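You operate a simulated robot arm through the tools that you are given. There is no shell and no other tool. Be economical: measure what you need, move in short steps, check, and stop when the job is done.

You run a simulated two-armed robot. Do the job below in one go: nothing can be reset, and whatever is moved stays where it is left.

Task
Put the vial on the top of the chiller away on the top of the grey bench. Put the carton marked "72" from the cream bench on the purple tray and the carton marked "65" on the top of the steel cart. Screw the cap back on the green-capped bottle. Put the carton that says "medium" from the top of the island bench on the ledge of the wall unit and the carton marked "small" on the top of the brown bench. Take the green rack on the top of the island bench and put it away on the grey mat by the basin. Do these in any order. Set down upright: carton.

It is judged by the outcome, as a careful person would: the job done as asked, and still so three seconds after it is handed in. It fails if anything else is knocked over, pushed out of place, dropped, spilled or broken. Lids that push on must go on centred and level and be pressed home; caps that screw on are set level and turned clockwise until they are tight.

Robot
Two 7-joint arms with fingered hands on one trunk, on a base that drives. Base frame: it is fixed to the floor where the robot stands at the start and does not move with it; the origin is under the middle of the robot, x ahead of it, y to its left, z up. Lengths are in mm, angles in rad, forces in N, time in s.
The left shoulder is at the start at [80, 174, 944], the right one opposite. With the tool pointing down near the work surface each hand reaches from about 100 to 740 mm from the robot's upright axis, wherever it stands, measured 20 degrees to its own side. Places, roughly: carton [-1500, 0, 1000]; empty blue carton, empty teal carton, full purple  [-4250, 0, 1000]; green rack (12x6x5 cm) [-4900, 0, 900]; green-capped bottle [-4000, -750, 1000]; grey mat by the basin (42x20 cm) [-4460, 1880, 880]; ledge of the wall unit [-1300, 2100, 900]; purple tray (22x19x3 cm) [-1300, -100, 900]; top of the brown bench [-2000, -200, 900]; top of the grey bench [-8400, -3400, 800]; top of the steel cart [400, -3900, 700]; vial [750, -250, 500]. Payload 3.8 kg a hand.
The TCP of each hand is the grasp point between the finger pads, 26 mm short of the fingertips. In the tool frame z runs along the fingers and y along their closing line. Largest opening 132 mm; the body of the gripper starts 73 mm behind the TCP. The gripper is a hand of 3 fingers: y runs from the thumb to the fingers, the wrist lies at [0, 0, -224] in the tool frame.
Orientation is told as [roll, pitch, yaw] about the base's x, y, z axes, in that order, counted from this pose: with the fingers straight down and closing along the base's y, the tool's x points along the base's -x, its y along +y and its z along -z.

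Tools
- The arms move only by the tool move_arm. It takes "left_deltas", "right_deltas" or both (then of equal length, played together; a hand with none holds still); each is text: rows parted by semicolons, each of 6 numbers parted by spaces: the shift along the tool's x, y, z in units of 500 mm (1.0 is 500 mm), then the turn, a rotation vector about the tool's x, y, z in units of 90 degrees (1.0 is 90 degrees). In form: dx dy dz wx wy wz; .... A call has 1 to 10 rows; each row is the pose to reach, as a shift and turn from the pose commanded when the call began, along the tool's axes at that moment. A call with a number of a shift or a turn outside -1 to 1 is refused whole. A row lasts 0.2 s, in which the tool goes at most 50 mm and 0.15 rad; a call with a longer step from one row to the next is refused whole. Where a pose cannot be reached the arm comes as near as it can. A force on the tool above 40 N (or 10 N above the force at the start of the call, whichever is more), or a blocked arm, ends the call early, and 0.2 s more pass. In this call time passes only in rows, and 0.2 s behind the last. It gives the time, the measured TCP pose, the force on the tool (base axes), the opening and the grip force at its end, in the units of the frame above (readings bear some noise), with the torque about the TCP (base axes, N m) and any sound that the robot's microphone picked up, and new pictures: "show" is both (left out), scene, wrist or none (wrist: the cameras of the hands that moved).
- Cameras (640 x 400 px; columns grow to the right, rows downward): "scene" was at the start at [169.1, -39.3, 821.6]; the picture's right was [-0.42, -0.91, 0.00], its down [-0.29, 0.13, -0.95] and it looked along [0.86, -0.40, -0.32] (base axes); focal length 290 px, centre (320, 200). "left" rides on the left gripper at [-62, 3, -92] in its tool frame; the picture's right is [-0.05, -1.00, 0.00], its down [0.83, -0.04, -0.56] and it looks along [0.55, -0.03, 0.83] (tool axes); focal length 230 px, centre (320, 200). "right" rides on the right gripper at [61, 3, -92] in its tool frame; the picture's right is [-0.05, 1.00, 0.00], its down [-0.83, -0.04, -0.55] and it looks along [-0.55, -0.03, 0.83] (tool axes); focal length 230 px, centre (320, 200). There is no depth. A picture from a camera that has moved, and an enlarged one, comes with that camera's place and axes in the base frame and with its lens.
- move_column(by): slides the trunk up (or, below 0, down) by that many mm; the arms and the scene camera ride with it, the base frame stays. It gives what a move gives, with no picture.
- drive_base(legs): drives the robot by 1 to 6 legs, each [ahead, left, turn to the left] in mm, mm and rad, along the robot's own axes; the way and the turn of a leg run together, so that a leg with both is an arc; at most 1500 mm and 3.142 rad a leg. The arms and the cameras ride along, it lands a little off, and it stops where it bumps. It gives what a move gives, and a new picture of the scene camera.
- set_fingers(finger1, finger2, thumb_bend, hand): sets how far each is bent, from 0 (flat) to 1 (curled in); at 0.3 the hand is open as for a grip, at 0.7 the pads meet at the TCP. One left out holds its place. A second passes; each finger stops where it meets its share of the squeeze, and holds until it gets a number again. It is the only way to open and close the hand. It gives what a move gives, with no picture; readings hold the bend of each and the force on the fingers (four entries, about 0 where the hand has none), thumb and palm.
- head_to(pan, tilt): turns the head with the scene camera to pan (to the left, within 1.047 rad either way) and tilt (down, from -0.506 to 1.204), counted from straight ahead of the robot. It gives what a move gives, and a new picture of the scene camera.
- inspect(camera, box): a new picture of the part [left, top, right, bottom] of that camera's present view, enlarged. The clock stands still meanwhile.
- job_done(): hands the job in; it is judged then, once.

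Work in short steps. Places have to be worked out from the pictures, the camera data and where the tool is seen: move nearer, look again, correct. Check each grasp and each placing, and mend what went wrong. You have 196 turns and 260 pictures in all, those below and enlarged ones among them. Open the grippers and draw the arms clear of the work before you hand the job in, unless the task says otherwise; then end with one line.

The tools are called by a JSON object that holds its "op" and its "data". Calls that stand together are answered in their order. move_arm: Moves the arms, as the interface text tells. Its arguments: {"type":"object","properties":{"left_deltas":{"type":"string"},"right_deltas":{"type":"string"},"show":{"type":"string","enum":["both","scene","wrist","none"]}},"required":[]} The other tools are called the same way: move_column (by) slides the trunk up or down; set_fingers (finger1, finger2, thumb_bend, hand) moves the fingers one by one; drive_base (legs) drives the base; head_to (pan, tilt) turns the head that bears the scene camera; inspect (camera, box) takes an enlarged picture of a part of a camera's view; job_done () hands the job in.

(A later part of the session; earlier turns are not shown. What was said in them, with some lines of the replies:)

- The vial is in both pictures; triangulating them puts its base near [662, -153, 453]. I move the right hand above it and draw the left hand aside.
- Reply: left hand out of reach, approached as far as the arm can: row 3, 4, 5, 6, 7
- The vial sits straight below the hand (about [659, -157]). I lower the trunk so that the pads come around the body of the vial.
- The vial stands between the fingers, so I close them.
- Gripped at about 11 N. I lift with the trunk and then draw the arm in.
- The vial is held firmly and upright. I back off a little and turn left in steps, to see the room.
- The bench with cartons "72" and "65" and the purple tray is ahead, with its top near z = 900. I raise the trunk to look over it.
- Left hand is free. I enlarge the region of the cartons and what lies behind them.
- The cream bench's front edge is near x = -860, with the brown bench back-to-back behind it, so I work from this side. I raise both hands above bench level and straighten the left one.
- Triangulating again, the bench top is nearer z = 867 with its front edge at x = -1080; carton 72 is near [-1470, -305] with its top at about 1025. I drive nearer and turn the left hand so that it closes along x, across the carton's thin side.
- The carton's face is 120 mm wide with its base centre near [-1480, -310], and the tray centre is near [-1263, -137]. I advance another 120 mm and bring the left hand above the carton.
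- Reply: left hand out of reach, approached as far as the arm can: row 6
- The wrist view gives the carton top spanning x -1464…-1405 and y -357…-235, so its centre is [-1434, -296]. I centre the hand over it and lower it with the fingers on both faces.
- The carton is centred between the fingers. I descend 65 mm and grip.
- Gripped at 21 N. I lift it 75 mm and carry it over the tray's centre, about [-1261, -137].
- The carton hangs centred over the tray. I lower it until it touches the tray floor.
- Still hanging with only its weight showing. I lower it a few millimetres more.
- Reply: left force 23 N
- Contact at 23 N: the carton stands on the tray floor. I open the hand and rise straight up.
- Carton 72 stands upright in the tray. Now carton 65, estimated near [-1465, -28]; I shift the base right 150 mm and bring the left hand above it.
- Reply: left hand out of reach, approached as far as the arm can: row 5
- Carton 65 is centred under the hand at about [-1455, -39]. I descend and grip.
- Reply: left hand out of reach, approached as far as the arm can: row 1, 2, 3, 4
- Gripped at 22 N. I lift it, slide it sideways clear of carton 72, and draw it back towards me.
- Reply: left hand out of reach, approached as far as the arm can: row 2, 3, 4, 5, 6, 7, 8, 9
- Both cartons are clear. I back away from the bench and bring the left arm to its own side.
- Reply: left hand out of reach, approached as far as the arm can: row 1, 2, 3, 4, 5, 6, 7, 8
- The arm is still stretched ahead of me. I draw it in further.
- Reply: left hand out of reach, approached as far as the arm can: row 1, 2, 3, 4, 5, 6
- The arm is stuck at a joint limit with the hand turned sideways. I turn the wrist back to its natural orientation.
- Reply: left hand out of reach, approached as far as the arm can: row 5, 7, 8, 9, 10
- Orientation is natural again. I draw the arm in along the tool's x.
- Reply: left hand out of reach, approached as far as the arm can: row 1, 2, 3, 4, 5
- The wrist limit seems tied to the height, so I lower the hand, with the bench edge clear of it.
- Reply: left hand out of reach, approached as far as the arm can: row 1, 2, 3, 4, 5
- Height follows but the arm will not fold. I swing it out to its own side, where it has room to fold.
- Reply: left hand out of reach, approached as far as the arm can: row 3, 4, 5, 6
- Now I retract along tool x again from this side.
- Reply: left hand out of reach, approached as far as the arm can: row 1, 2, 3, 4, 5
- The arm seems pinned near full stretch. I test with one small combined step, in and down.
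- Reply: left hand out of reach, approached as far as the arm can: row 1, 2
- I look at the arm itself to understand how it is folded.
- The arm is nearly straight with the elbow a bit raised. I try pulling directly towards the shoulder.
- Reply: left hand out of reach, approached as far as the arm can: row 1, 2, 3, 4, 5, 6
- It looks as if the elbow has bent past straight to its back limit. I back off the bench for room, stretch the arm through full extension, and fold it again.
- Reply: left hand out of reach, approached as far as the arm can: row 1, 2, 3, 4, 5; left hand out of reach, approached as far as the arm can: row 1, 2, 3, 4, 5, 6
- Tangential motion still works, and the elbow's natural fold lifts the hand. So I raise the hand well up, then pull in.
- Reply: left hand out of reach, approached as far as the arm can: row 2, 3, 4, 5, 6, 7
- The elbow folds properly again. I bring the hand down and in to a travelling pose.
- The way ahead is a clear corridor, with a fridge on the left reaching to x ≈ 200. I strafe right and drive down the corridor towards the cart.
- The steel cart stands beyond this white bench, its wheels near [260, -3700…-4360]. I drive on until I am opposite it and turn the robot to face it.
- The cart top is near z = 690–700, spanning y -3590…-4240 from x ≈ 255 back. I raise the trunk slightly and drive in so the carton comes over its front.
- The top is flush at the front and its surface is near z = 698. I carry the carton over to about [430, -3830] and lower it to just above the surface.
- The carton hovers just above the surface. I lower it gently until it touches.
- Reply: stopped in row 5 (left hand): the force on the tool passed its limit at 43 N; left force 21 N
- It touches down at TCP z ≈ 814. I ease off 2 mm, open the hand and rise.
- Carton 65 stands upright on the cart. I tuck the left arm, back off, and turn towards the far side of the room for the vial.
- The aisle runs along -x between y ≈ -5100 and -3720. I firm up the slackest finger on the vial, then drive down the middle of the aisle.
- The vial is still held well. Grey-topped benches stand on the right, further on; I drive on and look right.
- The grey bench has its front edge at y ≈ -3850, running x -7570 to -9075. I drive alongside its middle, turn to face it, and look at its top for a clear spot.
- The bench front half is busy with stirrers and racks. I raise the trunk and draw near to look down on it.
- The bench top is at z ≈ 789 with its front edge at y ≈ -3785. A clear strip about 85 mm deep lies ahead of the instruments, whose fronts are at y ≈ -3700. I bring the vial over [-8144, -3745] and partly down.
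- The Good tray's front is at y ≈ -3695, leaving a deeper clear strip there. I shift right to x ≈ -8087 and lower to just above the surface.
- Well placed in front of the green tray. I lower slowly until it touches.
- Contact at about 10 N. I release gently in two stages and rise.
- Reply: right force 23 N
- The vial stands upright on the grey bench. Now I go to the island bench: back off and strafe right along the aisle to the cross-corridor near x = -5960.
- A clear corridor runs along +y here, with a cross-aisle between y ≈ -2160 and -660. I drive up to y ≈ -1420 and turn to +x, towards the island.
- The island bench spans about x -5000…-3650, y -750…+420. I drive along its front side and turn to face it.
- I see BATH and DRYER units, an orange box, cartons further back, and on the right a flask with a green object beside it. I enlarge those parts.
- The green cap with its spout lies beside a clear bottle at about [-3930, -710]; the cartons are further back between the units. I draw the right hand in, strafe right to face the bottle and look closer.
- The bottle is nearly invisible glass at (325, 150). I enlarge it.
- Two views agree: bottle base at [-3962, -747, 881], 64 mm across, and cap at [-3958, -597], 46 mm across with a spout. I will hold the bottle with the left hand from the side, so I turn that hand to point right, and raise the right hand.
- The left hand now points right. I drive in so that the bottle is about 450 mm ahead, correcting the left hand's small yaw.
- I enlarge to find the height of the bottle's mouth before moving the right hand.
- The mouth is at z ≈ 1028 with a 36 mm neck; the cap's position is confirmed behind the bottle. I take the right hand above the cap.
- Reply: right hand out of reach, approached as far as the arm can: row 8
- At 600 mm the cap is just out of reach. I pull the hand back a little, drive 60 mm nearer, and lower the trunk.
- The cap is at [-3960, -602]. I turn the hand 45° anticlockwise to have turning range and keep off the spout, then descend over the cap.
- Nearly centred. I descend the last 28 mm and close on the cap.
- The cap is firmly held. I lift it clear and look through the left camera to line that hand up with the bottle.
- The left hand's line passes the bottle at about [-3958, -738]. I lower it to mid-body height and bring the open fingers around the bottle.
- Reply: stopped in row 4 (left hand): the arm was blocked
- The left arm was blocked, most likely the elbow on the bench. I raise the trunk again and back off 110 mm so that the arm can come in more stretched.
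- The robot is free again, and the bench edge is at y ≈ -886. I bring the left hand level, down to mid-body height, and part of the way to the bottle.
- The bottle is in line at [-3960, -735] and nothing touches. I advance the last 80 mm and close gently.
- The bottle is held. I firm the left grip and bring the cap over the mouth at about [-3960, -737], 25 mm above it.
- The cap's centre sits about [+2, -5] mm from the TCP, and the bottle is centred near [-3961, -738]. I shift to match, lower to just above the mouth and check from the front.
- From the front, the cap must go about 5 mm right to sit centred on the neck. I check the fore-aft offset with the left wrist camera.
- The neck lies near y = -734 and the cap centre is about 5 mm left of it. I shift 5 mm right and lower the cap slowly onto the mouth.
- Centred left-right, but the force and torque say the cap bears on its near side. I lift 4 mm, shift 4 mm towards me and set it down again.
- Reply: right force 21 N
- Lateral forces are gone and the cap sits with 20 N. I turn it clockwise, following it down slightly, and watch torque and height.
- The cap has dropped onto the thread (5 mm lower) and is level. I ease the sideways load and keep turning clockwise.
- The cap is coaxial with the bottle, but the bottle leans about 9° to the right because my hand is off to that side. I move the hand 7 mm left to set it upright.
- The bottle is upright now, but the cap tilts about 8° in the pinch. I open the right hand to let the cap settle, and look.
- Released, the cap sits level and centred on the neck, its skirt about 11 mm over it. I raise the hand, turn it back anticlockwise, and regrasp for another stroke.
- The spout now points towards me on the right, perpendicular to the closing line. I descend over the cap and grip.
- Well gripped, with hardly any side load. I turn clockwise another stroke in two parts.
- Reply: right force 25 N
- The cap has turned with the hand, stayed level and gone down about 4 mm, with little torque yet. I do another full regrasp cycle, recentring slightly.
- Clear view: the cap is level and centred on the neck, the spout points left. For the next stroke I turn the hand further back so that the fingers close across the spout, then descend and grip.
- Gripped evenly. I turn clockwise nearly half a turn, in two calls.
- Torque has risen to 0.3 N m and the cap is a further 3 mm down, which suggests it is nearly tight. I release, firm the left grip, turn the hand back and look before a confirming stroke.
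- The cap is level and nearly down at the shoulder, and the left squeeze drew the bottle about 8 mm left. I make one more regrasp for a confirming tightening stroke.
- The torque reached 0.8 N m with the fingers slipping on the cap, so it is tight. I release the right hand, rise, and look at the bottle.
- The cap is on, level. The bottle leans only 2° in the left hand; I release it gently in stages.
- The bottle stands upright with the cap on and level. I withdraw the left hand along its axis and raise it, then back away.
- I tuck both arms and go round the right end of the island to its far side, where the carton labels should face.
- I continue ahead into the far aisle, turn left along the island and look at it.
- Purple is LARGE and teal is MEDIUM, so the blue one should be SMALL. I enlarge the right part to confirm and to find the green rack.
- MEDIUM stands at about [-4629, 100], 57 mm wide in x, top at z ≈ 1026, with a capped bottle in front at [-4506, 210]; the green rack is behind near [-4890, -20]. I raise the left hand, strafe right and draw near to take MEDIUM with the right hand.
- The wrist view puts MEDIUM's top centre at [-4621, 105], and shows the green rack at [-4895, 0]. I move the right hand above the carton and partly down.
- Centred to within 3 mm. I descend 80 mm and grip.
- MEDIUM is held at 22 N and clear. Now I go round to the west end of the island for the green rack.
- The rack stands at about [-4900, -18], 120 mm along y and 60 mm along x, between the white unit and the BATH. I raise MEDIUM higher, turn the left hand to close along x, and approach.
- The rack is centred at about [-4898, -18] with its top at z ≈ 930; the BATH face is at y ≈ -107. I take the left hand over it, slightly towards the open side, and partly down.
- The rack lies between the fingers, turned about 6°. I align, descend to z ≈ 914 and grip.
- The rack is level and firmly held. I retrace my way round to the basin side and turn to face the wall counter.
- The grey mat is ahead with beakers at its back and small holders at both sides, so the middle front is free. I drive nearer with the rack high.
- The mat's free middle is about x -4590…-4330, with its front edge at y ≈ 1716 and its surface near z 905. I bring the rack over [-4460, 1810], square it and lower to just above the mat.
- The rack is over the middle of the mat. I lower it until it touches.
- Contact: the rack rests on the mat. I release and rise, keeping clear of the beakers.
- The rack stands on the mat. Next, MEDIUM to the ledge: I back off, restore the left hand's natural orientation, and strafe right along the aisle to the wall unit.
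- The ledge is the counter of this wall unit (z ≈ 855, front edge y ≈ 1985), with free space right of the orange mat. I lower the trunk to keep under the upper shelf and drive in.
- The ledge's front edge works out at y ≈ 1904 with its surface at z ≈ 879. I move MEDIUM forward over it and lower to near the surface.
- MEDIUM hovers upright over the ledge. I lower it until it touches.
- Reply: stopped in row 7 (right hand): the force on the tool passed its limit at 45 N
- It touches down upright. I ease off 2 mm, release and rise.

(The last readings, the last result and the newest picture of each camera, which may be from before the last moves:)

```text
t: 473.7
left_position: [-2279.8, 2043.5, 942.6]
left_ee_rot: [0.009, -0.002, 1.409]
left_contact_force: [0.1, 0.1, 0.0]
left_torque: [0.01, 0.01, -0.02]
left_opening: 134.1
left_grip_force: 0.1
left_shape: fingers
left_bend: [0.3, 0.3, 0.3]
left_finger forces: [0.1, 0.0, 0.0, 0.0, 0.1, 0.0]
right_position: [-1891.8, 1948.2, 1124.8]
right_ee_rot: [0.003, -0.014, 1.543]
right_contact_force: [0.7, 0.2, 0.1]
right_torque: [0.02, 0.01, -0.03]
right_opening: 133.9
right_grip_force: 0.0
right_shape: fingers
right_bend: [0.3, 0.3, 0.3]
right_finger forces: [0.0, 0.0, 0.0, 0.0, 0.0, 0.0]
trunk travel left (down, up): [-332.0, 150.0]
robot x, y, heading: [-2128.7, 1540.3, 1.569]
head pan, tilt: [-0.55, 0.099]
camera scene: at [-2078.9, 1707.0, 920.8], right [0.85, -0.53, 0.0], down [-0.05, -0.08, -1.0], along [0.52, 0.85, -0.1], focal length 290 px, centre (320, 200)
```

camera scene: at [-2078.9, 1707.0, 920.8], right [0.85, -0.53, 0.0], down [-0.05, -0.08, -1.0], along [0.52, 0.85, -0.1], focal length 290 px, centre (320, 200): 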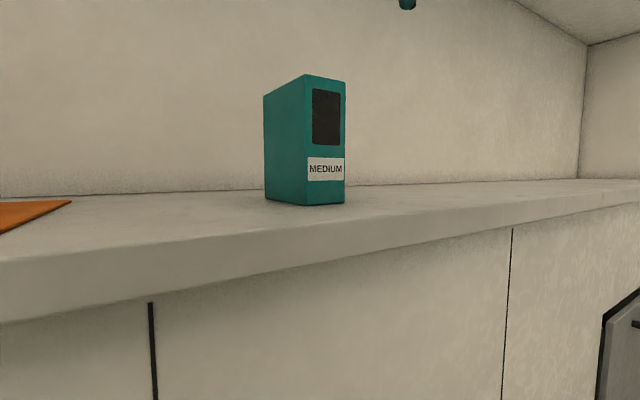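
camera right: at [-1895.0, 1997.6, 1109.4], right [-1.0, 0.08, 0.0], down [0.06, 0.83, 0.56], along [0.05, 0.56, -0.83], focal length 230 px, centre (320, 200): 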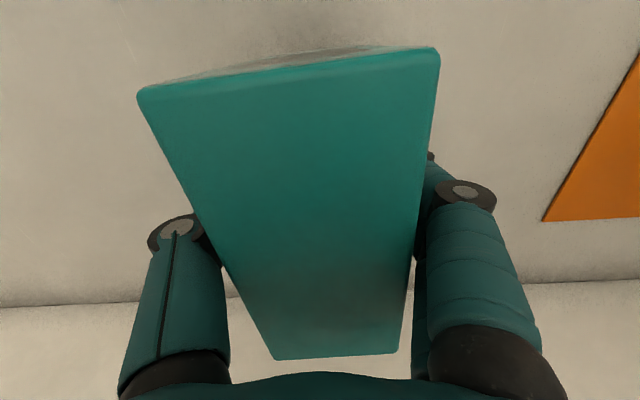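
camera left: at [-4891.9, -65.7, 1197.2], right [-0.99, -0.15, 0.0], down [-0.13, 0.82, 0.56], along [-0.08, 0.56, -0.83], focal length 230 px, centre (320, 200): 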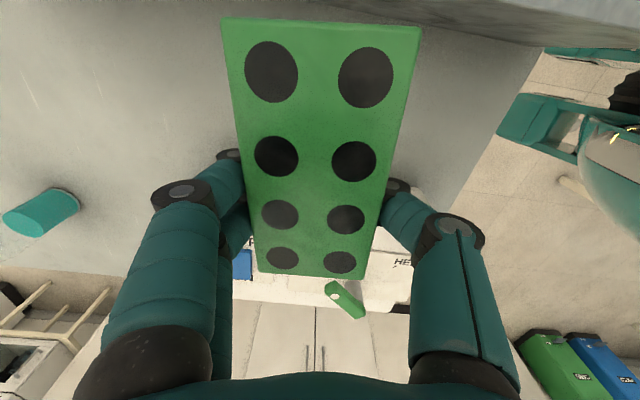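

MEDIUM stands upright on the ledge. Now for SMALL: I raise the trunk and drive round to the east end of the island, facing -x.

{"op": "drive_base", "data": {"legs": [[-560, 0, 0], [0, 0, 1.575], [940, 0, 0], [0, 1160, 0]]}}

{"op": "move_column", "data": {"by": 150}}

{"op": "head_to", "data": {"pan": 0.0, "tilt": 0.4}}

```text
t: 495.4
left_position: [-3600.7, -315.9, 942.5]
left_ee_rot: [0.007, -0.001, 2.936]
left_contact_force: [0.2, -0.5, -0.6]
left_torque: [0.0, 0.0, 0.0]
left_opening: 134.2
left_grip_force: 0.1
left_shape: fingers
left_bend: [0.3, 0.3, 0.3]
left_finger forces: [0.0, 0.1, 0.0, 0.0, 0.0, 0.1]
right_position: [-3491.6, 66.2, 1126.2]
right_ee_rot: [0.004, -0.012, 3.076]
right_contact_force: [0.0, -0.3, -0.1]
right_torque: [-0.02, 0.03, -0.03]
right_opening: 133.8
right_grip_force: 0.1
right_shape: fingers
right_bend: [0.3, 0.3, 0.3]
right_finger forces: [0.1, 0.0, 0.1, 0.0, 0.0, 0.0]
trunk travel left (down, up): [-332.0, 150.0]
robot x, y, heading: [-3096.4, -185.0, 3.099]
head pan, tilt: [-0.55, 0.099]
camera scene: at [-3257.0, -129.1, 920.8], right [0.56, 0.83, 0.0], down [0.08, -0.06, -1.0], along [-0.83, 0.56, -0.1], focal length 290 px, centre (320, 200)
```

scene: 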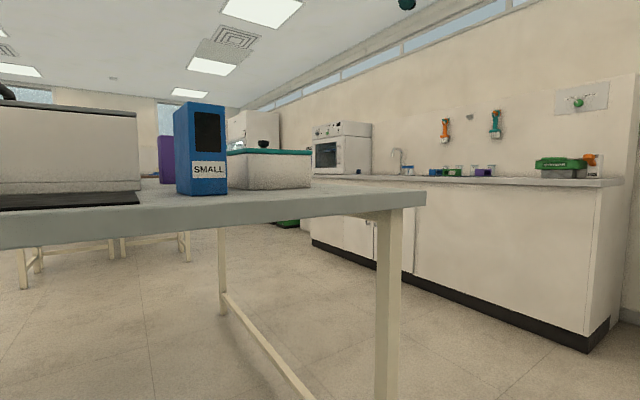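

```text
t: 497.1
left_position: [-3602.2, -315.7, 1091.4]
left_ee_rot: [0.007, 0.002, 2.938]
left_contact_force: [-0.2, 0.3, -0.3]
left_torque: [-0.01, -0.01, 0.02]
left_opening: 134.0
left_grip_force: 0.0
left_shape: fingers
left_bend: [0.3, 0.3, 0.3]
left_finger forces: [0.2, 0.0, 0.0, 0.0, 0.1, 0.0]
right_position: [-3494.3, 65.4, 1274.3]
right_ee_rot: [0.001, -0.011, 3.075]
right_contact_force: [-0.5, 0.4, 0.4]
right_torque: [-0.03, 0.02, 0.01]
right_opening: 134.1
right_grip_force: 0.0
right_shape: fingers
right_bend: [0.3, 0.3, 0.3]
right_finger forces: [0.0, 0.0, 0.1, 0.0, 0.0, 0.0]
trunk travel left (down, up): [-482.0, 0.0]
robot x, y, heading: [-3095.0, -184.1, 3.1]
head pan, tilt: [-0.55, 0.099]
```

```text
t: 498.1
left_position: [-3600.1, -315.1, 1091.7]
left_ee_rot: [0.008, -0.003, 2.937]
left_contact_force: [0.4, 0.2, 0.2]
left_torque: [0.02, -0.01, 0.0]
left_opening: 134.0
left_grip_force: 0.0
left_shape: fingers
left_bend: [0.3, 0.3, 0.3]
left_finger forces: [0.1, 0.1, 0.1, 0.0, 0.0, 0.0]
right_position: [-3493.0, 66.4, 1275.5]
right_ee_rot: [0.005, -0.013, 3.076]
right_contact_force: [0.3, 0.7, -0.1]
right_torque: [-0.02, -0.01, 0.01]
right_opening: 134.1
right_grip_force: 0.1
right_shape: fingers
right_bend: [0.3, 0.3, 0.3]
right_finger forces: [0.1, 0.1, 0.0, 0.0, 0.0, 0.1]
trunk travel left (down, up): [-482.0, 0.0]
robot x, y, heading: [-3092.2, -186.6, 3.096]
head pan, tilt: [0.0, 0.4]
camera scene: at [-3292.1, -175.6, 1079.6], right [0.04, 1.0, 0.0], down [0.39, -0.02, -0.92], along [-0.92, 0.04, -0.39], focal length 290 px, centre (320, 200)
```

scene: 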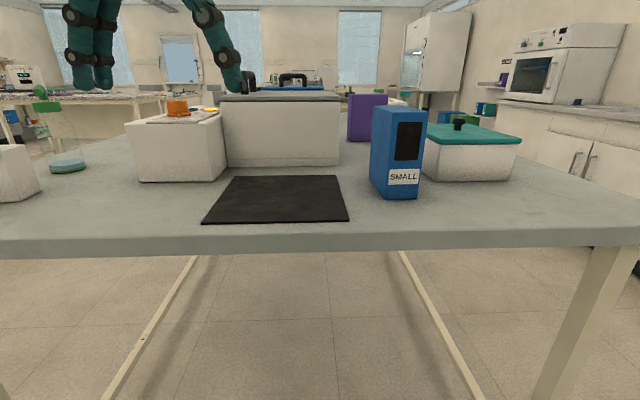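

The blue carton says SMALL, its face towards me, centred near [-3820, -5]. I drive nearer and bring the right hand above it.

{"op": "drive_base", "data": {"legs": [[255, 0, 0]]}}

{"op": "move_arm", "data": {"right_deltas": "-0.06 0.07 0 0 0 0; -0.127 0.14 0 0 0 0; -0.127 0.175 0.06 0 0 0; -0.127 0.175 0.14 0 0 0; -0.127 0.175 0.22 0 0 0; -0.127 0.175 0.29 0 0 0", "show": "wrist"}}

```text
t: 499.9
left_position: [-3851.8, -306.2, 1093.3]
left_ee_rot: [0.007, -0.003, 2.941]
left_contact_force: [0.5, 1.1, 0.9]
left_torque: [0.03, 0.01, 0.0]
left_opening: 134.0
left_grip_force: 0.1
left_shape: fingers
left_bend: [0.3, 0.3, 0.3]
left_finger forces: [0.1, 0.1, 0.0, 0.0, 0.0, 0.0]
right_position: [-3744.5, 75.5, 1276.8]
right_ee_rot: [0.003, -0.013, 3.077]
right_contact_force: [-0.7, -1.0, 0.5]
right_torque: [0.02, 0.01, -0.03]
right_opening: 134.2
right_grip_force: 0.0
right_shape: fingers
right_bend: [0.3, 0.3, 0.3]
right_finger forces: [0.0, 0.0, 0.0, 0.0, 0.1, 0.0]
trunk travel left (down, up): [-482.0, 0.0]
robot x, y, heading: [-3344.2, -174.9, 3.104]
head pan, tilt: [0.0, 0.4]
camera scene: at [-3543.3, -165.9, 1079.7], right [0.04, 1.0, 0.0], down [0.39, -0.02, -0.92], along [-0.92, 0.04, -0.39], focal length 290 px, centre (320, 200)
```

scene: 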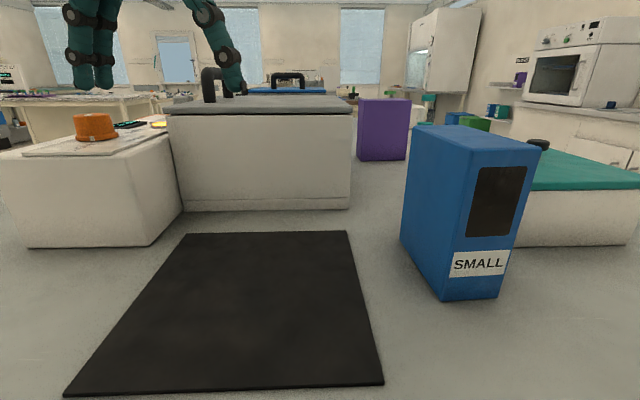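

```text
t: 501.4
left_position: [-3852.5, -306.2, 1092.9]
left_ee_rot: [0.008, 0.001, 2.939]
left_contact_force: [0.7, -0.4, 0.1]
left_torque: [0.03, -0.01, -0.01]
left_opening: 133.9
left_grip_force: 0.0
left_shape: fingers
left_bend: [0.3, 0.3, 0.3]
left_finger forces: [0.0, 0.1, 0.0, 0.0, 0.0, 0.0]
right_position: [-3815.6, -7.1, 1131.1]
right_ee_rot: [0.004, -0.015, 3.079]
right_contact_force: [-0.3, 0.1, -0.7]
right_torque: [0.0, 0.02, 0.0]
right_opening: 133.9
right_grip_force: 0.0
right_shape: fingers
right_bend: [0.3, 0.3, 0.3]
right_finger forces: [0.1, 0.0, 0.0, 0.0, 0.0, 0.1]
trunk travel left (down, up): [-482.0, 0.0]
robot x, y, heading: [-3345.3, -176.6, 3.099]
head pan, tilt: [0.0, 0.4]
camera right: at [-3754.1, -14.8, 1223.3], right [-0.12, -0.99, 0.0], down [-0.82, 0.1, 0.57], along [-0.56, 0.06, -0.82], focal length 230 px, centre (320, 200)
```

right: 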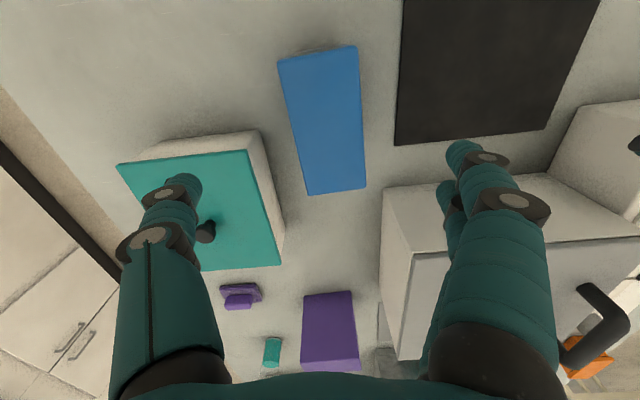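

SMALL's top is centred at [-3820, -16]. The teal-lidded box stands close on the thumb side, so I narrow the hand first, then centre, align and descend to grip.

{"op": "set_fingers", "data": {"hand": "right", "finger1": 0.42, "finger2": 0.42, "thumb_bend": 0.42}}

{"op": "move_arm", "data": {"right_deltas": "-0.007 0.018 0.03 0 0 -0.04; -0.007 0.018 0.08 0 0 -0.066; -0.007 0.018 0.14 0 0 -0.066", "show": "wrist"}}

```text
t: 502.4
left_position: [-3851.4, -306.0, 1092.3]
left_ee_rot: [0.007, -0.002, 2.939]
left_contact_force: [-0.7, -0.1, -0.6]
left_torque: [-0.02, -0.02, -0.01]
left_opening: 134.1
left_grip_force: 0.0
left_shape: fingers
left_bend: [0.3, 0.3, 0.3]
left_finger forces: [0.0, 0.1, 0.1, 0.0, 0.1, 0.0]
right_position: [-3815.7, -7.8, 1131.3]
right_ee_rot: [0.003, -0.014, 3.078]
right_contact_force: [-0.4, 0.7, -0.5]
right_torque: [0.0, 0.01, -0.02]
right_opening: 95.6
right_grip_force: 0.0
right_shape: fingers
right_bend: [0.42, 0.42, 0.42]
right_finger forces: [0.0, 0.1, 0.0, 0.1, 0.1, 0.0]
trunk travel left (down, up): [-482.0, 0.0]
robot x, y, heading: [-3342.3, -175.1, 3.102]
head pan, tilt: [0.0, 0.4]
```

```text
t: 503.1
left_position: [-3852.4, -306.1, 1091.0]
left_ee_rot: [0.008, 0.0, 2.94]
left_contact_force: [0.1, 0.1, -0.8]
left_torque: [0.06, -0.02, -0.01]
left_opening: 134.1
left_grip_force: 0.1
left_shape: fingers
left_bend: [0.3, 0.3, 0.3]
left_finger forces: [0.1, 0.0, 0.1, 0.0, 0.0, 0.0]
right_position: [-3821.2, -17.8, 1063.9]
right_ee_rot: [0.001, -0.015, -3.101]
right_contact_force: [0.4, -0.4, -0.1]
right_torque: [0.02, -0.02, -0.01]
right_opening: 95.4
right_grip_force: 0.1
right_shape: fingers
right_bend: [0.42, 0.42, 0.42]
right_finger forces: [0.0, 0.0, 0.1, 0.0, 0.1, 0.0]
trunk travel left (down, up): [-482.0, 0.0]
robot x, y, heading: [-3343.4, -172.2, 3.104]
head pan, tilt: [0.0, 0.4]
camera right: at [-3758.6, -17.2, 1155.0], right [-0.01, -1.0, 0.0], down [-0.82, 0.01, 0.57], along [-0.57, 0.0, -0.82], focal length 230 px, centre (320, 200)
```

right: 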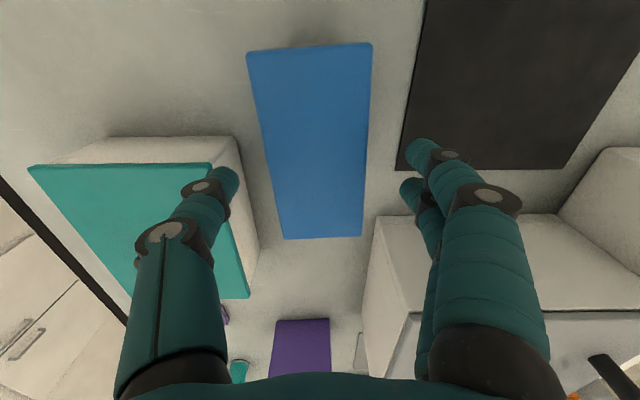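

Well centred. I stay a little high, to keep the thumb above the neighbouring lid, descend 64 mm and grip.

{"op": "move_arm", "data": {"right_deltas": "0 0 0.07 0 0 0; 0 0 0.13 0 0 0", "show": "none"}}

{"op": "set_fingers", "data": {"hand": "right", "finger1": 0.7, "finger2": 0.7, "thumb_bend": 0.7}}

{"op": "move_arm", "data": {"right_deltas": "0 0 -0.06 0 0 0; 0 0 -0.14 0 0 0; 0 0 -0.22 0 0 0; 0 0 -0.3 0 0 0; 0 0 -0.38 0 0 0", "show": "scene"}}

```text
t: 503.8
left_position: [-3852.4, -305.9, 1093.3]
left_ee_rot: [0.006, 0.001, 2.939]
left_contact_force: [0.4, -0.5, -0.7]
left_torque: [-0.02, 0.01, -0.02]
left_opening: 134.2
left_grip_force: 0.0
left_shape: fingers
left_bend: [0.3, 0.3, 0.3]
left_finger forces: [0.0, 0.0, 0.1, 0.1, 0.0, 0.0]
right_position: [-3821.7, -16.9, 996.7]
right_ee_rot: [0.0, -0.015, -3.102]
right_contact_force: [0.0, -0.9, 0.0]
right_torque: [-0.01, 0.01, 0.04]
right_opening: 95.8
right_grip_force: 0.0
right_shape: fingers
right_bend: [0.42, 0.42, 0.42]
right_finger forces: [0.0, 0.0, 0.0, 0.0, 0.0, 0.0]
trunk travel left (down, up): [-482.0, 0.0]
robot x, y, heading: [-3341.3, -175.1, 3.101]
head pan, tilt: [0.0, 0.4]
```

```text
t: 504.8
left_position: [-3852.0, -306.3, 1093.0]
left_ee_rot: [0.006, -0.002, 2.939]
left_contact_force: [0.6, -0.1, 0.5]
left_torque: [0.01, -0.02, -0.02]
left_opening: 133.9
left_grip_force: 0.1
left_shape: fingers
left_bend: [0.3, 0.3, 0.3]
left_finger forces: [0.1, 0.0, 0.0, 0.0, 0.0, 0.1]
right_position: [-3821.4, -17.5, 996.4]
right_ee_rot: [0.002, -0.014, -3.1]
right_contact_force: [0.1, 0.3, 0.2]
right_torque: [0.02, 0.0, 0.01]
right_opening: 56.9
right_grip_force: 22.7
right_shape: fingers
right_bend: [0.55, 0.54, 0.59]
right_finger forces: [11.5, 11.6, 0.0, 0.1, 23.0, 0.1]
trunk travel left (down, up): [-482.0, 0.0]
robot x, y, heading: [-3341.1, -178.4, 3.101]
head pan, tilt: [0.0, 0.4]
```

```text
t: 505.9
left_position: [-3850.3, -307.8, 1093.8]
left_ee_rot: [0.008, -0.003, 2.938]
left_contact_force: [0.7, 0.8, -0.3]
left_torque: [0.01, 0.0, -0.01]
left_opening: 134.4
left_grip_force: 0.0
left_shape: fingers
left_bend: [0.3, 0.3, 0.3]
left_finger forces: [0.0, 0.0, 0.1, 0.0, 0.1, 0.0]
right_position: [-3817.5, -17.6, 1187.1]
right_ee_rot: [0.001, -0.014, -3.101]
right_contact_force: [0.1, 0.5, -0.8]
right_torque: [-0.02, 0.04, 0.02]
right_opening: 56.7
right_grip_force: 22.9
right_shape: fingers
right_bend: [0.55, 0.54, 0.59]
right_finger forces: [11.4, 11.4, 0.0, 0.1, 23.0, 0.1]
trunk travel left (down, up): [-482.0, 0.0]
robot x, y, heading: [-3347.4, -171.8, 3.108]
head pan, tilt: [0.0, 0.4]
camera scene: at [-3542.9, -166.1, 1079.7], right [0.04, 1.0, 0.0], down [0.39, -0.02, -0.92], along [-0.92, 0.04, -0.39], focal length 290 px, centre (320, 200)
```

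scene: 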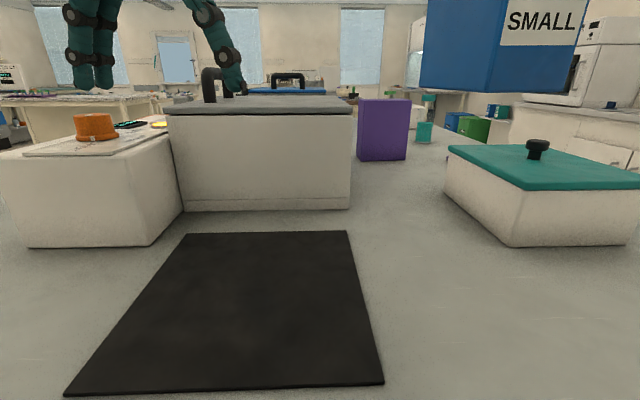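

SMALL is held. I back off and turn round to face the brown bench.

{"op": "drive_base", "data": {"legs": [[-290, 0, 0], [0, 0, 3.1]]}}

{"op": "head_to", "data": {"pan": 0.0, "tilt": 0.3}}

```text
t: 515.2
left_position: [-2542.1, -66.8, 1093.3]
left_ee_rot: [0.008, -0.003, -0.226]
left_contact_force: [0.1, 0.1, 0.2]
left_torque: [0.0, -0.02, 0.0]
left_opening: 134.3
left_grip_force: 0.1
left_shape: fingers
left_bend: [0.3, 0.3, 0.3]
left_finger forces: [0.1, 0.0, 0.0, 0.1, 0.0, 0.0]
right_position: [-2582.8, -356.6, 1185.0]
right_ee_rot: [0.002, -0.015, 0.014]
right_contact_force: [-0.1, 0.4, 0.1]
right_torque: [0.0, -0.01, 0.01]
right_opening: 56.6
right_grip_force: 22.5
right_shape: fingers
right_bend: [0.55, 0.54, 0.59]
right_finger forces: [11.2, 11.2, 0.0, 0.0, 22.5, 0.0]
trunk travel left (down, up): [-482.0, 0.0]
robot x, y, heading: [-3054.6, -184.8, -0.063]
head pan, tilt: [0.0, 0.4]
camera scene: at [-2851.8, -199.0, 1079.5], right [-0.06, -1.0, 0.0], down [-0.39, 0.03, -0.92], along [0.92, -0.06, -0.39], focal length 290 px, centre (320, 200)
```

scene: 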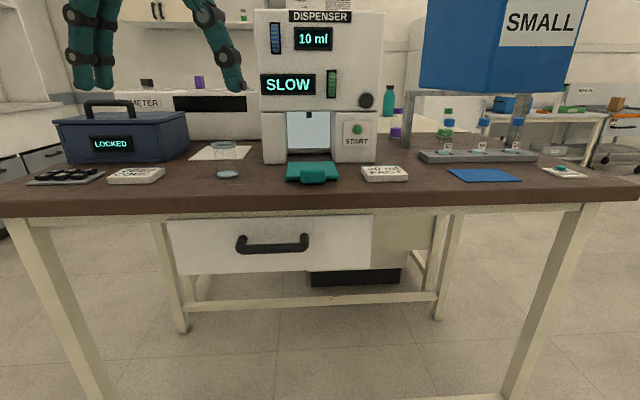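

```text
t: 515.9
left_position: [-2541.6, -65.6, 1092.3]
left_ee_rot: [0.007, -0.003, -0.227]
left_contact_force: [-0.3, 0.2, 0.7]
left_torque: [0.01, 0.01, 0.04]
left_opening: 134.0
left_grip_force: 0.0
left_shape: fingers
left_bend: [0.3, 0.3, 0.3]
left_finger forces: [0.1, 0.0, 0.1, 0.1, 0.1, 0.1]
right_position: [-2581.8, -355.5, 1184.7]
right_ee_rot: [0.002, -0.015, 0.013]
right_contact_force: [0.0, 0.3, -1.7]
right_torque: [0.0, -0.03, -0.01]
right_opening: 56.7
right_grip_force: 22.1
right_shape: fingers
right_bend: [0.55, 0.54, 0.59]
right_finger forces: [11.2, 11.2, 0.0, 0.0, 22.4, 0.0]
trunk travel left (down, up): [-482.0, 0.0]
robot x, y, heading: [-3053.1, -187.1, -0.064]
head pan, tilt: [0.0, 0.3]
camera scene: at [-2851.1, -199.0, 1088.7], right [-0.06, -1.0, 0.0], down [-0.3, 0.02, -0.96], along [0.95, -0.06, -0.3], focal length 290 px, centre (320, 200)
```

scene: 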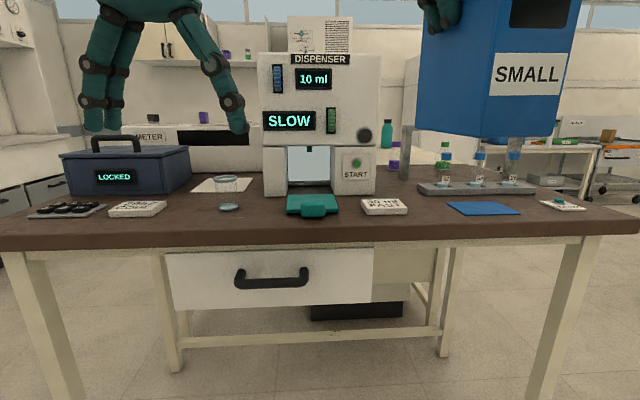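

The brown bench is busy, but there is a bare gap of about 80 mm between the "FAST" card and the blue mat, near [-2250, -477]. I tuck the left arm and drive nearer to look from above.

{"op": "move_arm", "data": {"left_deltas": "0.06 0.02 0 0 0 -0.05; 0.12 0.04 0 0 0 -0.1; 0.18 0.06 0 0 0 -0.14; 0.22 0.08 0 0 0 -0.14", "show": "none"}}

{"op": "drive_base", "data": {"legs": [[0, -90, 0.064], [270, 0, 0]]}}

{"op": "head_to", "data": {"pan": -0.35, "tilt": 0.55}}

```text
t: 516.9
left_position: [-2640.4, -3.4, 1093.4]
left_ee_rot: [0.007, -0.004, -0.007]
left_contact_force: [0.8, 0.4, 0.2]
left_torque: [0.0, 0.01, 0.03]
left_opening: 134.1
left_grip_force: 0.0
left_shape: fingers
left_bend: [0.3, 0.3, 0.3]
left_finger forces: [0.0, 0.0, 0.0, 0.0, 0.0, 0.1]
right_position: [-2582.2, -354.3, 1185.5]
right_ee_rot: [0.002, -0.015, 0.014]
right_contact_force: [0.5, 0.7, -0.6]
right_torque: [0.02, -0.01, -0.01]
right_opening: 56.5
right_grip_force: 22.7
right_shape: fingers
right_bend: [0.55, 0.54, 0.59]
right_finger forces: [11.1, 11.1, 0.1, 0.0, 22.6, 0.1]
trunk travel left (down, up): [-482.0, 0.0]
robot x, y, heading: [-3051.9, -182.8, -0.067]
head pan, tilt: [0.0, 0.3]
```

```text
t: 519.9
left_position: [-2389.4, -67.1, 1093.5]
left_ee_rot: [0.007, -0.003, 0.058]
left_contact_force: [-0.1, -0.2, 0.4]
left_torque: [0.01, 0.0, -0.02]
left_opening: 133.9
left_grip_force: 0.1
left_shape: fingers
left_bend: [0.3, 0.3, 0.3]
left_finger forces: [0.1, 0.0, 0.0, 0.0, 0.0, 0.0]
right_position: [-2308.3, -414.2, 1185.2]
right_ee_rot: [0.002, -0.015, 0.08]
right_contact_force: [0.0, 0.1, -0.5]
right_torque: [0.01, 0.04, 0.03]
right_opening: 56.7
right_grip_force: 22.1
right_shape: fingers
right_bend: [0.55, 0.54, 0.59]
right_finger forces: [11.2, 11.2, 0.0, 0.0, 22.6, 0.0]
trunk travel left (down, up): [-482.0, 0.0]
robot x, y, heading: [-2789.4, -278.4, -0.003]
head pan, tilt: [0.0, 0.3]
camera scene: at [-2587.2, -276.1, 1088.9], right [0.0, -1.0, 0.0], down [-0.3, 0.0, -0.96], along [0.96, 0.0, -0.3], focal length 290 px, centre (320, 200)
```

scene: 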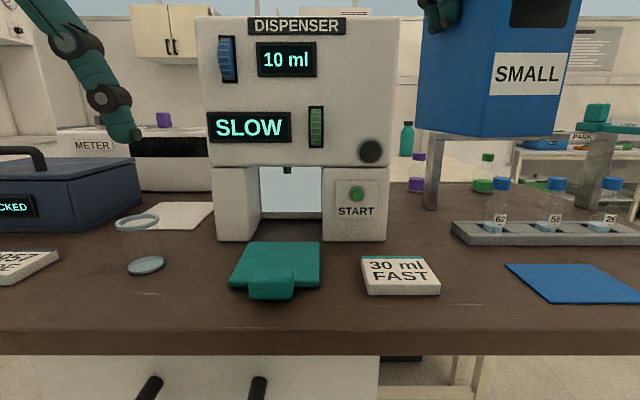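

```text
t: 520.7
left_position: [-2388.9, -67.0, 1092.3]
left_ee_rot: [0.006, -0.004, 0.057]
left_contact_force: [0.4, 0.4, 0.3]
left_torque: [-0.01, -0.01, 0.01]
left_opening: 134.0
left_grip_force: 0.0
left_shape: fingers
left_bend: [0.3, 0.3, 0.3]
left_finger forces: [0.0, 0.0, 0.0, 0.1, 0.0, 0.1]
right_position: [-2309.0, -414.3, 1184.9]
right_ee_rot: [0.003, -0.013, 0.08]
right_contact_force: [0.0, -0.8, -0.5]
right_torque: [-0.01, 0.0, -0.01]
right_opening: 56.5
right_grip_force: 22.8
right_shape: fingers
right_bend: [0.55, 0.54, 0.59]
right_finger forces: [11.2, 11.2, 0.0, 0.1, 22.5, 0.0]
trunk travel left (down, up): [-482.0, 0.0]
robot x, y, heading: [-2792.8, -274.8, 0.001]
head pan, tilt: [-0.351, 0.55]
camera scene: at [-2596.3, -306.9, 1065.9], right [-0.34, -0.94, 0.0], down [-0.49, 0.18, -0.85], along [0.8, -0.29, -0.52], focal length 290 px, centre (320, 200)
```

scene: 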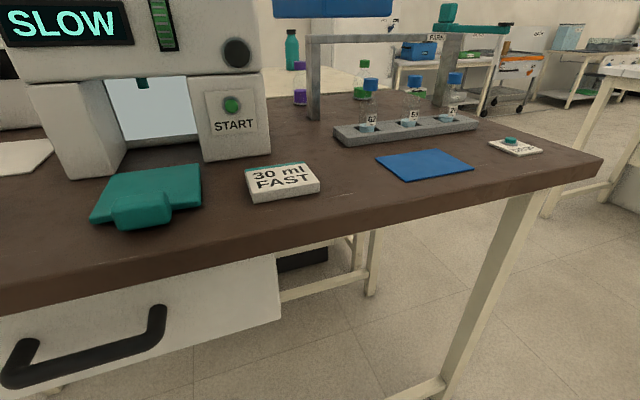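

The bench top is at z ≈ 879; the bare gap runs from the card at y ≈ -417 to the mat at y ≈ -537. I bring SMALL over [-2245, -477], square it, and lower to just above the top.

{"op": "move_arm", "data": {"right_deltas": "-0.06 -0.07 0 0 0 0.025; -0.118 -0.136 0 0 0 0.05; -0.118 -0.136 0.08 0 0 0.05; -0.118 -0.136 0.16 0 0 0.05; -0.118 -0.136 0.24 0 0 0.05; -0.118 -0.136 0.31 0 0 0.05", "show": "scene"}}

```text
t: 522.1
left_position: [-2388.7, -67.2, 1092.5]
left_ee_rot: [0.006, -0.002, 0.06]
left_contact_force: [-0.1, 0.1, 0.1]
left_torque: [0.01, -0.04, -0.05]
left_opening: 133.8
left_grip_force: 0.1
left_shape: fingers
left_bend: [0.3, 0.3, 0.3]
left_finger forces: [0.1, 0.1, 0.0, 0.0, 0.1, 0.0]
right_position: [-2245.2, -478.4, 1031.5]
right_ee_rot: [0.003, -0.014, 0.001]
right_contact_force: [-0.3, -0.4, -0.9]
right_torque: [0.01, 0.0, 0.02]
right_opening: 56.9
right_grip_force: 22.1
right_shape: fingers
right_bend: [0.55, 0.54, 0.59]
right_finger forces: [11.4, 11.2, 0.1, 0.0, 22.5, 0.0]
trunk travel left (down, up): [-482.0, 0.0]
robot x, y, heading: [-2790.1, -274.7, -0.006]
head pan, tilt: [-0.351, 0.55]
camera scene: at [-2596.0, -307.1, 1065.7], right [-0.34, -0.94, 0.0], down [-0.49, 0.18, -0.85], along [0.8, -0.29, -0.52], focal length 290 px, centre (320, 200)
```

scene: 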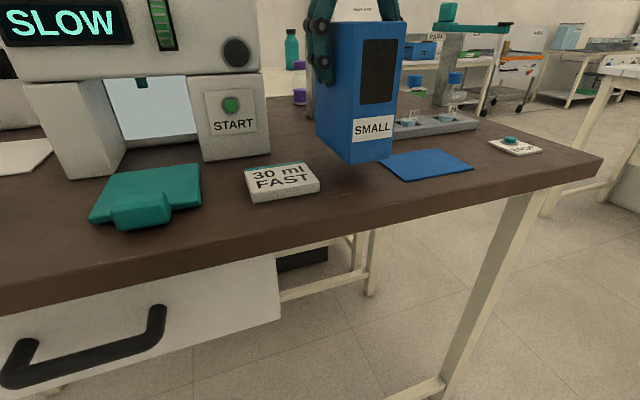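

It hangs over the gap. I lower it until it touches.

{"op": "move_arm", "data": {"right_deltas": "0 0 0.03 0 0 0; 0 0 0.05 0 0 0; 0 0 0.06 0 0 0; 0 0 0.068 0 0 0; 0 0 0.076 0 0 0; 0 0 0.084 0 0 0; 0 0 0.092 0 0 0", "show": "scene"}}

```text
t: 523.7
left_position: [-2391.2, -66.8, 1096.6]
left_ee_rot: [0.006, -0.008, 0.058]
left_contact_force: [-0.2, 0.1, 0.5]
left_torque: [0.01, 0.01, 0.01]
left_opening: 134.1
left_grip_force: 0.0
left_shape: fingers
left_bend: [0.3, 0.3, 0.3]
left_finger forces: [0.1, 0.0, 0.1, 0.0, 0.1, 0.0]
right_position: [-2241.9, -477.2, 993.6]
right_ee_rot: [0.005, -0.028, 0.002]
right_contact_force: [0.9, -2.7, 34.6]
right_torque: [-0.12, 0.03, 0.0]
right_opening: 56.4
right_grip_force: 24.6
right_shape: fingers
right_bend: [0.58, 0.57, 0.61]
right_finger forces: [12.5, 11.8, 0.0, 0.1, 26.3, 0.1]
trunk travel left (down, up): [-482.0, 0.0]
robot x, y, heading: [-2789.1, -276.3, -0.004]
head pan, tilt: [-0.351, 0.55]
camera scene: at [-2598.4, -306.4, 1067.3], right [-0.34, -0.94, 0.0], down [-0.49, 0.18, -0.85], along [0.8, -0.29, -0.52], focal length 290 px, centre (320, 200)
```

scene: 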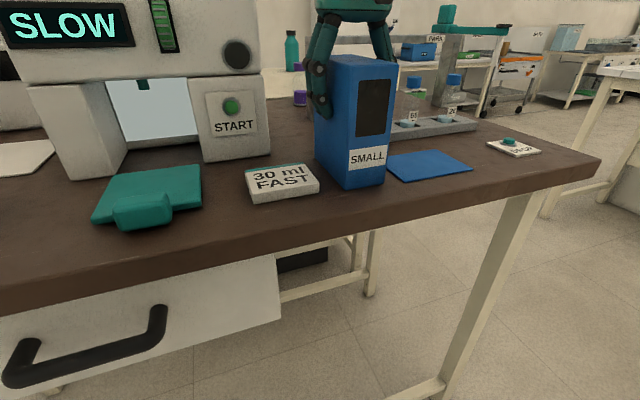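

Contact at 35 N: it stands on the bench. I ease off, release, rise straight up and draw back.

{"op": "move_arm", "data": {"right_deltas": "0 0 -0.006 0 0 0; 0 0 -0.01 0 0 0", "show": "none"}}

{"op": "set_fingers", "data": {"hand": "right", "finger1": 0.38, "finger2": 0.38, "thumb_bend": 0.38}}

{"op": "move_arm", "data": {"right_deltas": "0 0 -0.08 0 0 0; 0 0 -0.16 0 0 0; 0 0 -0.24 0 0 0; 0 0 -0.3 0 0 0; 0.08 0 -0.3 0 0 0; 0.16 0 -0.3 0 0 0; 0.24 0 -0.3 0 0 0", "show": "scene"}}

```text
t: 524.3
left_position: [-2390.1, -67.5, 1092.8]
left_ee_rot: [0.007, -0.006, 0.058]
left_contact_force: [0.7, -0.5, 0.0]
left_torque: [0.01, 0.02, 0.0]
left_opening: 134.2
left_grip_force: 0.1
left_shape: fingers
left_bend: [0.3, 0.3, 0.3]
left_finger forces: [0.2, 0.1, 0.1, 0.0, 0.0, 0.0]
right_position: [-2242.8, -476.4, 993.2]
right_ee_rot: [0.003, -0.02, 0.0]
right_contact_force: [6.5, -2.3, 31.2]
right_torque: [-0.16, -0.14, 0.06]
right_opening: 56.4
right_grip_force: 24.4
right_shape: fingers
right_bend: [0.58, 0.58, 0.61]
right_finger forces: [11.6, 11.5, 0.0, 0.0, 26.7, 0.1]
trunk travel left (down, up): [-482.0, 0.0]
robot x, y, heading: [-2791.4, -275.3, -0.001]
head pan, tilt: [-0.351, 0.55]
```

```text
t: 525.3
left_position: [-2388.9, -66.9, 1092.7]
left_ee_rot: [0.007, -0.004, 0.058]
left_contact_force: [-0.5, 0.2, -0.1]
left_torque: [-0.04, -0.02, -0.02]
left_opening: 133.9
left_grip_force: 0.1
left_shape: fingers
left_bend: [0.3, 0.3, 0.3]
left_finger forces: [0.1, 0.1, 0.1, 0.1, 0.1, 0.2]
right_position: [-2242.6, -476.6, 989.5]
right_ee_rot: [0.003, -0.013, 0.001]
right_contact_force: [0.3, 0.6, -1.3]
right_torque: [0.01, 0.01, 0.0]
right_opening: 107.6
right_grip_force: 0.0
right_shape: fingers
right_bend: [0.38, 0.38, 0.38]
right_finger forces: [0.0, 0.0, 0.0, 0.1, 0.1, 0.0]
trunk travel left (down, up): [-482.0, 0.0]
robot x, y, heading: [-2790.4, -274.3, 0.004]
head pan, tilt: [-0.351, 0.55]
```

```text
t: 526.9
left_position: [-2389.5, -67.2, 1093.3]
left_ee_rot: [0.007, -0.003, 0.058]
left_contact_force: [-0.1, 0.2, 0.2]
left_torque: [0.02, 0.01, -0.01]
left_opening: 134.1
left_grip_force: 0.0
left_shape: fingers
left_bend: [0.3, 0.3, 0.3]
left_finger forces: [0.1, 0.0, 0.0, 0.0, 0.0, 0.1]
right_position: [-2364.5, -478.5, 1137.3]
right_ee_rot: [0.003, -0.015, -0.001]
right_contact_force: [0.5, 0.4, -0.2]
right_torque: [-0.01, 0.0, -0.01]
right_opening: 107.5
right_grip_force: 0.2
right_shape: fingers
right_bend: [0.38, 0.38, 0.38]
right_finger forces: [0.0, 0.0, 0.0, 0.0, 0.1, 0.0]
trunk travel left (down, up): [-482.0, 0.0]
robot x, y, heading: [-2788.8, -274.1, 0.0]
head pan, tilt: [-0.351, 0.55]
camera scene: at [-2596.9, -307.1, 1065.9], right [-0.34, -0.94, 0.0], down [-0.49, 0.18, -0.85], along [0.8, -0.29, -0.52], focal length 290 px, centre (320, 200)
```

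scene: 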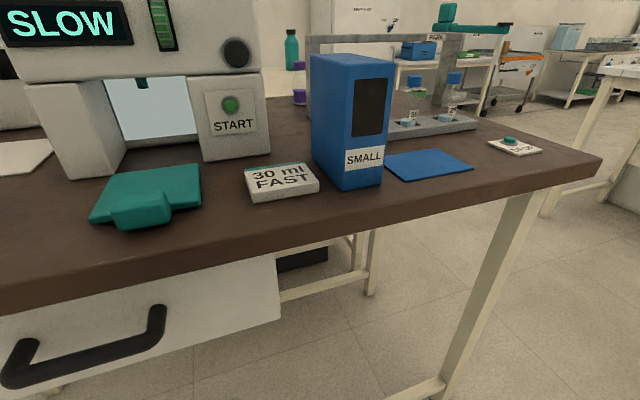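

All the jobs are done. I open the right hand fully and back away from the bench.

{"op": "set_fingers", "data": {"hand": "right", "finger1": 0.3, "finger2": 0.3, "thumb_bend": 0.3}}

{"op": "drive_base", "data": {"legs": [[-250, 0, 0]]}}

```text
t: 527.9
left_position: [-2389.2, -66.4, 1092.3]
left_ee_rot: [0.007, -0.003, 0.058]
left_contact_force: [-0.4, -0.4, 0.1]
left_torque: [-0.03, 0.01, 0.0]
left_opening: 133.9
left_grip_force: 0.1
left_shape: fingers
left_bend: [0.3, 0.3, 0.3]
left_finger forces: [0.1, 0.0, 0.0, 0.0, 0.0, 0.0]
right_position: [-2363.9, -477.9, 1137.0]
right_ee_rot: [0.003, -0.014, 0.002]
right_contact_force: [0.1, -0.9, 0.0]
right_torque: [0.01, 0.03, -0.01]
right_opening: 133.9
right_grip_force: 0.0
right_shape: fingers
right_bend: [0.3, 0.3, 0.3]
right_finger forces: [0.0, 0.1, 0.1, 0.0, 0.0, 0.0]
trunk travel left (down, up): [-482.0, 0.0]
robot x, y, heading: [-2788.7, -277.7, 0.004]
head pan, tilt: [-0.351, 0.55]
```

```text
t: 529.7
left_position: [-2636.4, -67.8, 1092.6]
left_ee_rot: [0.007, -0.002, 0.055]
left_contact_force: [0.1, 0.0, 0.2]
left_torque: [-0.01, 0.0, 0.02]
left_opening: 134.1
left_grip_force: 0.0
left_shape: fingers
left_bend: [0.3, 0.3, 0.3]
left_finger forces: [0.0, 0.0, 0.1, 0.0, 0.1, 0.0]
right_position: [-2613.2, -479.1, 1138.3]
right_ee_rot: [0.002, -0.014, -0.001]
right_contact_force: [-0.4, 0.0, -0.3]
right_torque: [-0.01, -0.01, 0.0]
right_opening: 134.0
right_grip_force: 0.0
right_shape: fingers
right_bend: [0.3, 0.3, 0.3]
right_finger forces: [0.0, 0.0, 0.1, 0.0, 0.0, 0.0]
trunk travel left (down, up): [-482.0, 0.0]
robot x, y, heading: [-3038.2, -276.3, -0.004]
head pan, tilt: [-0.351, 0.55]
camera scene: at [-2845.2, -307.1, 1065.7], right [-0.35, -0.94, 0.0], down [-0.49, 0.18, -0.85], along [0.8, -0.3, -0.52], focal length 290 px, centre (320, 200)
```

scene: 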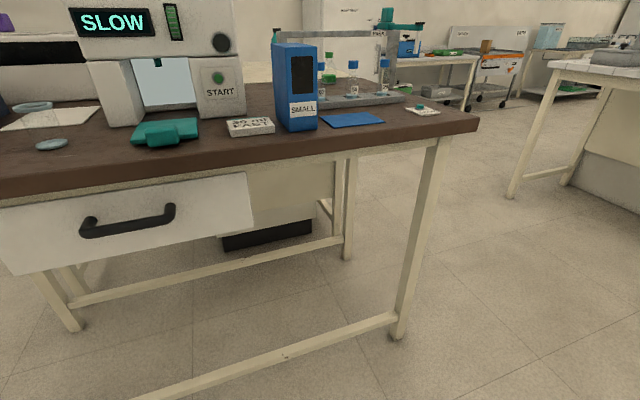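

Both hands are open and clear, and every placing was seen standing as asked. I hand the job in.

{"op": "job_done", "data": {}}

```text
The job is handed in.
```

The job is handed in: the vial, the four cartons and the green rack are each in their asked-for place, with the cartons upright, and the green cap is screwed on tight.
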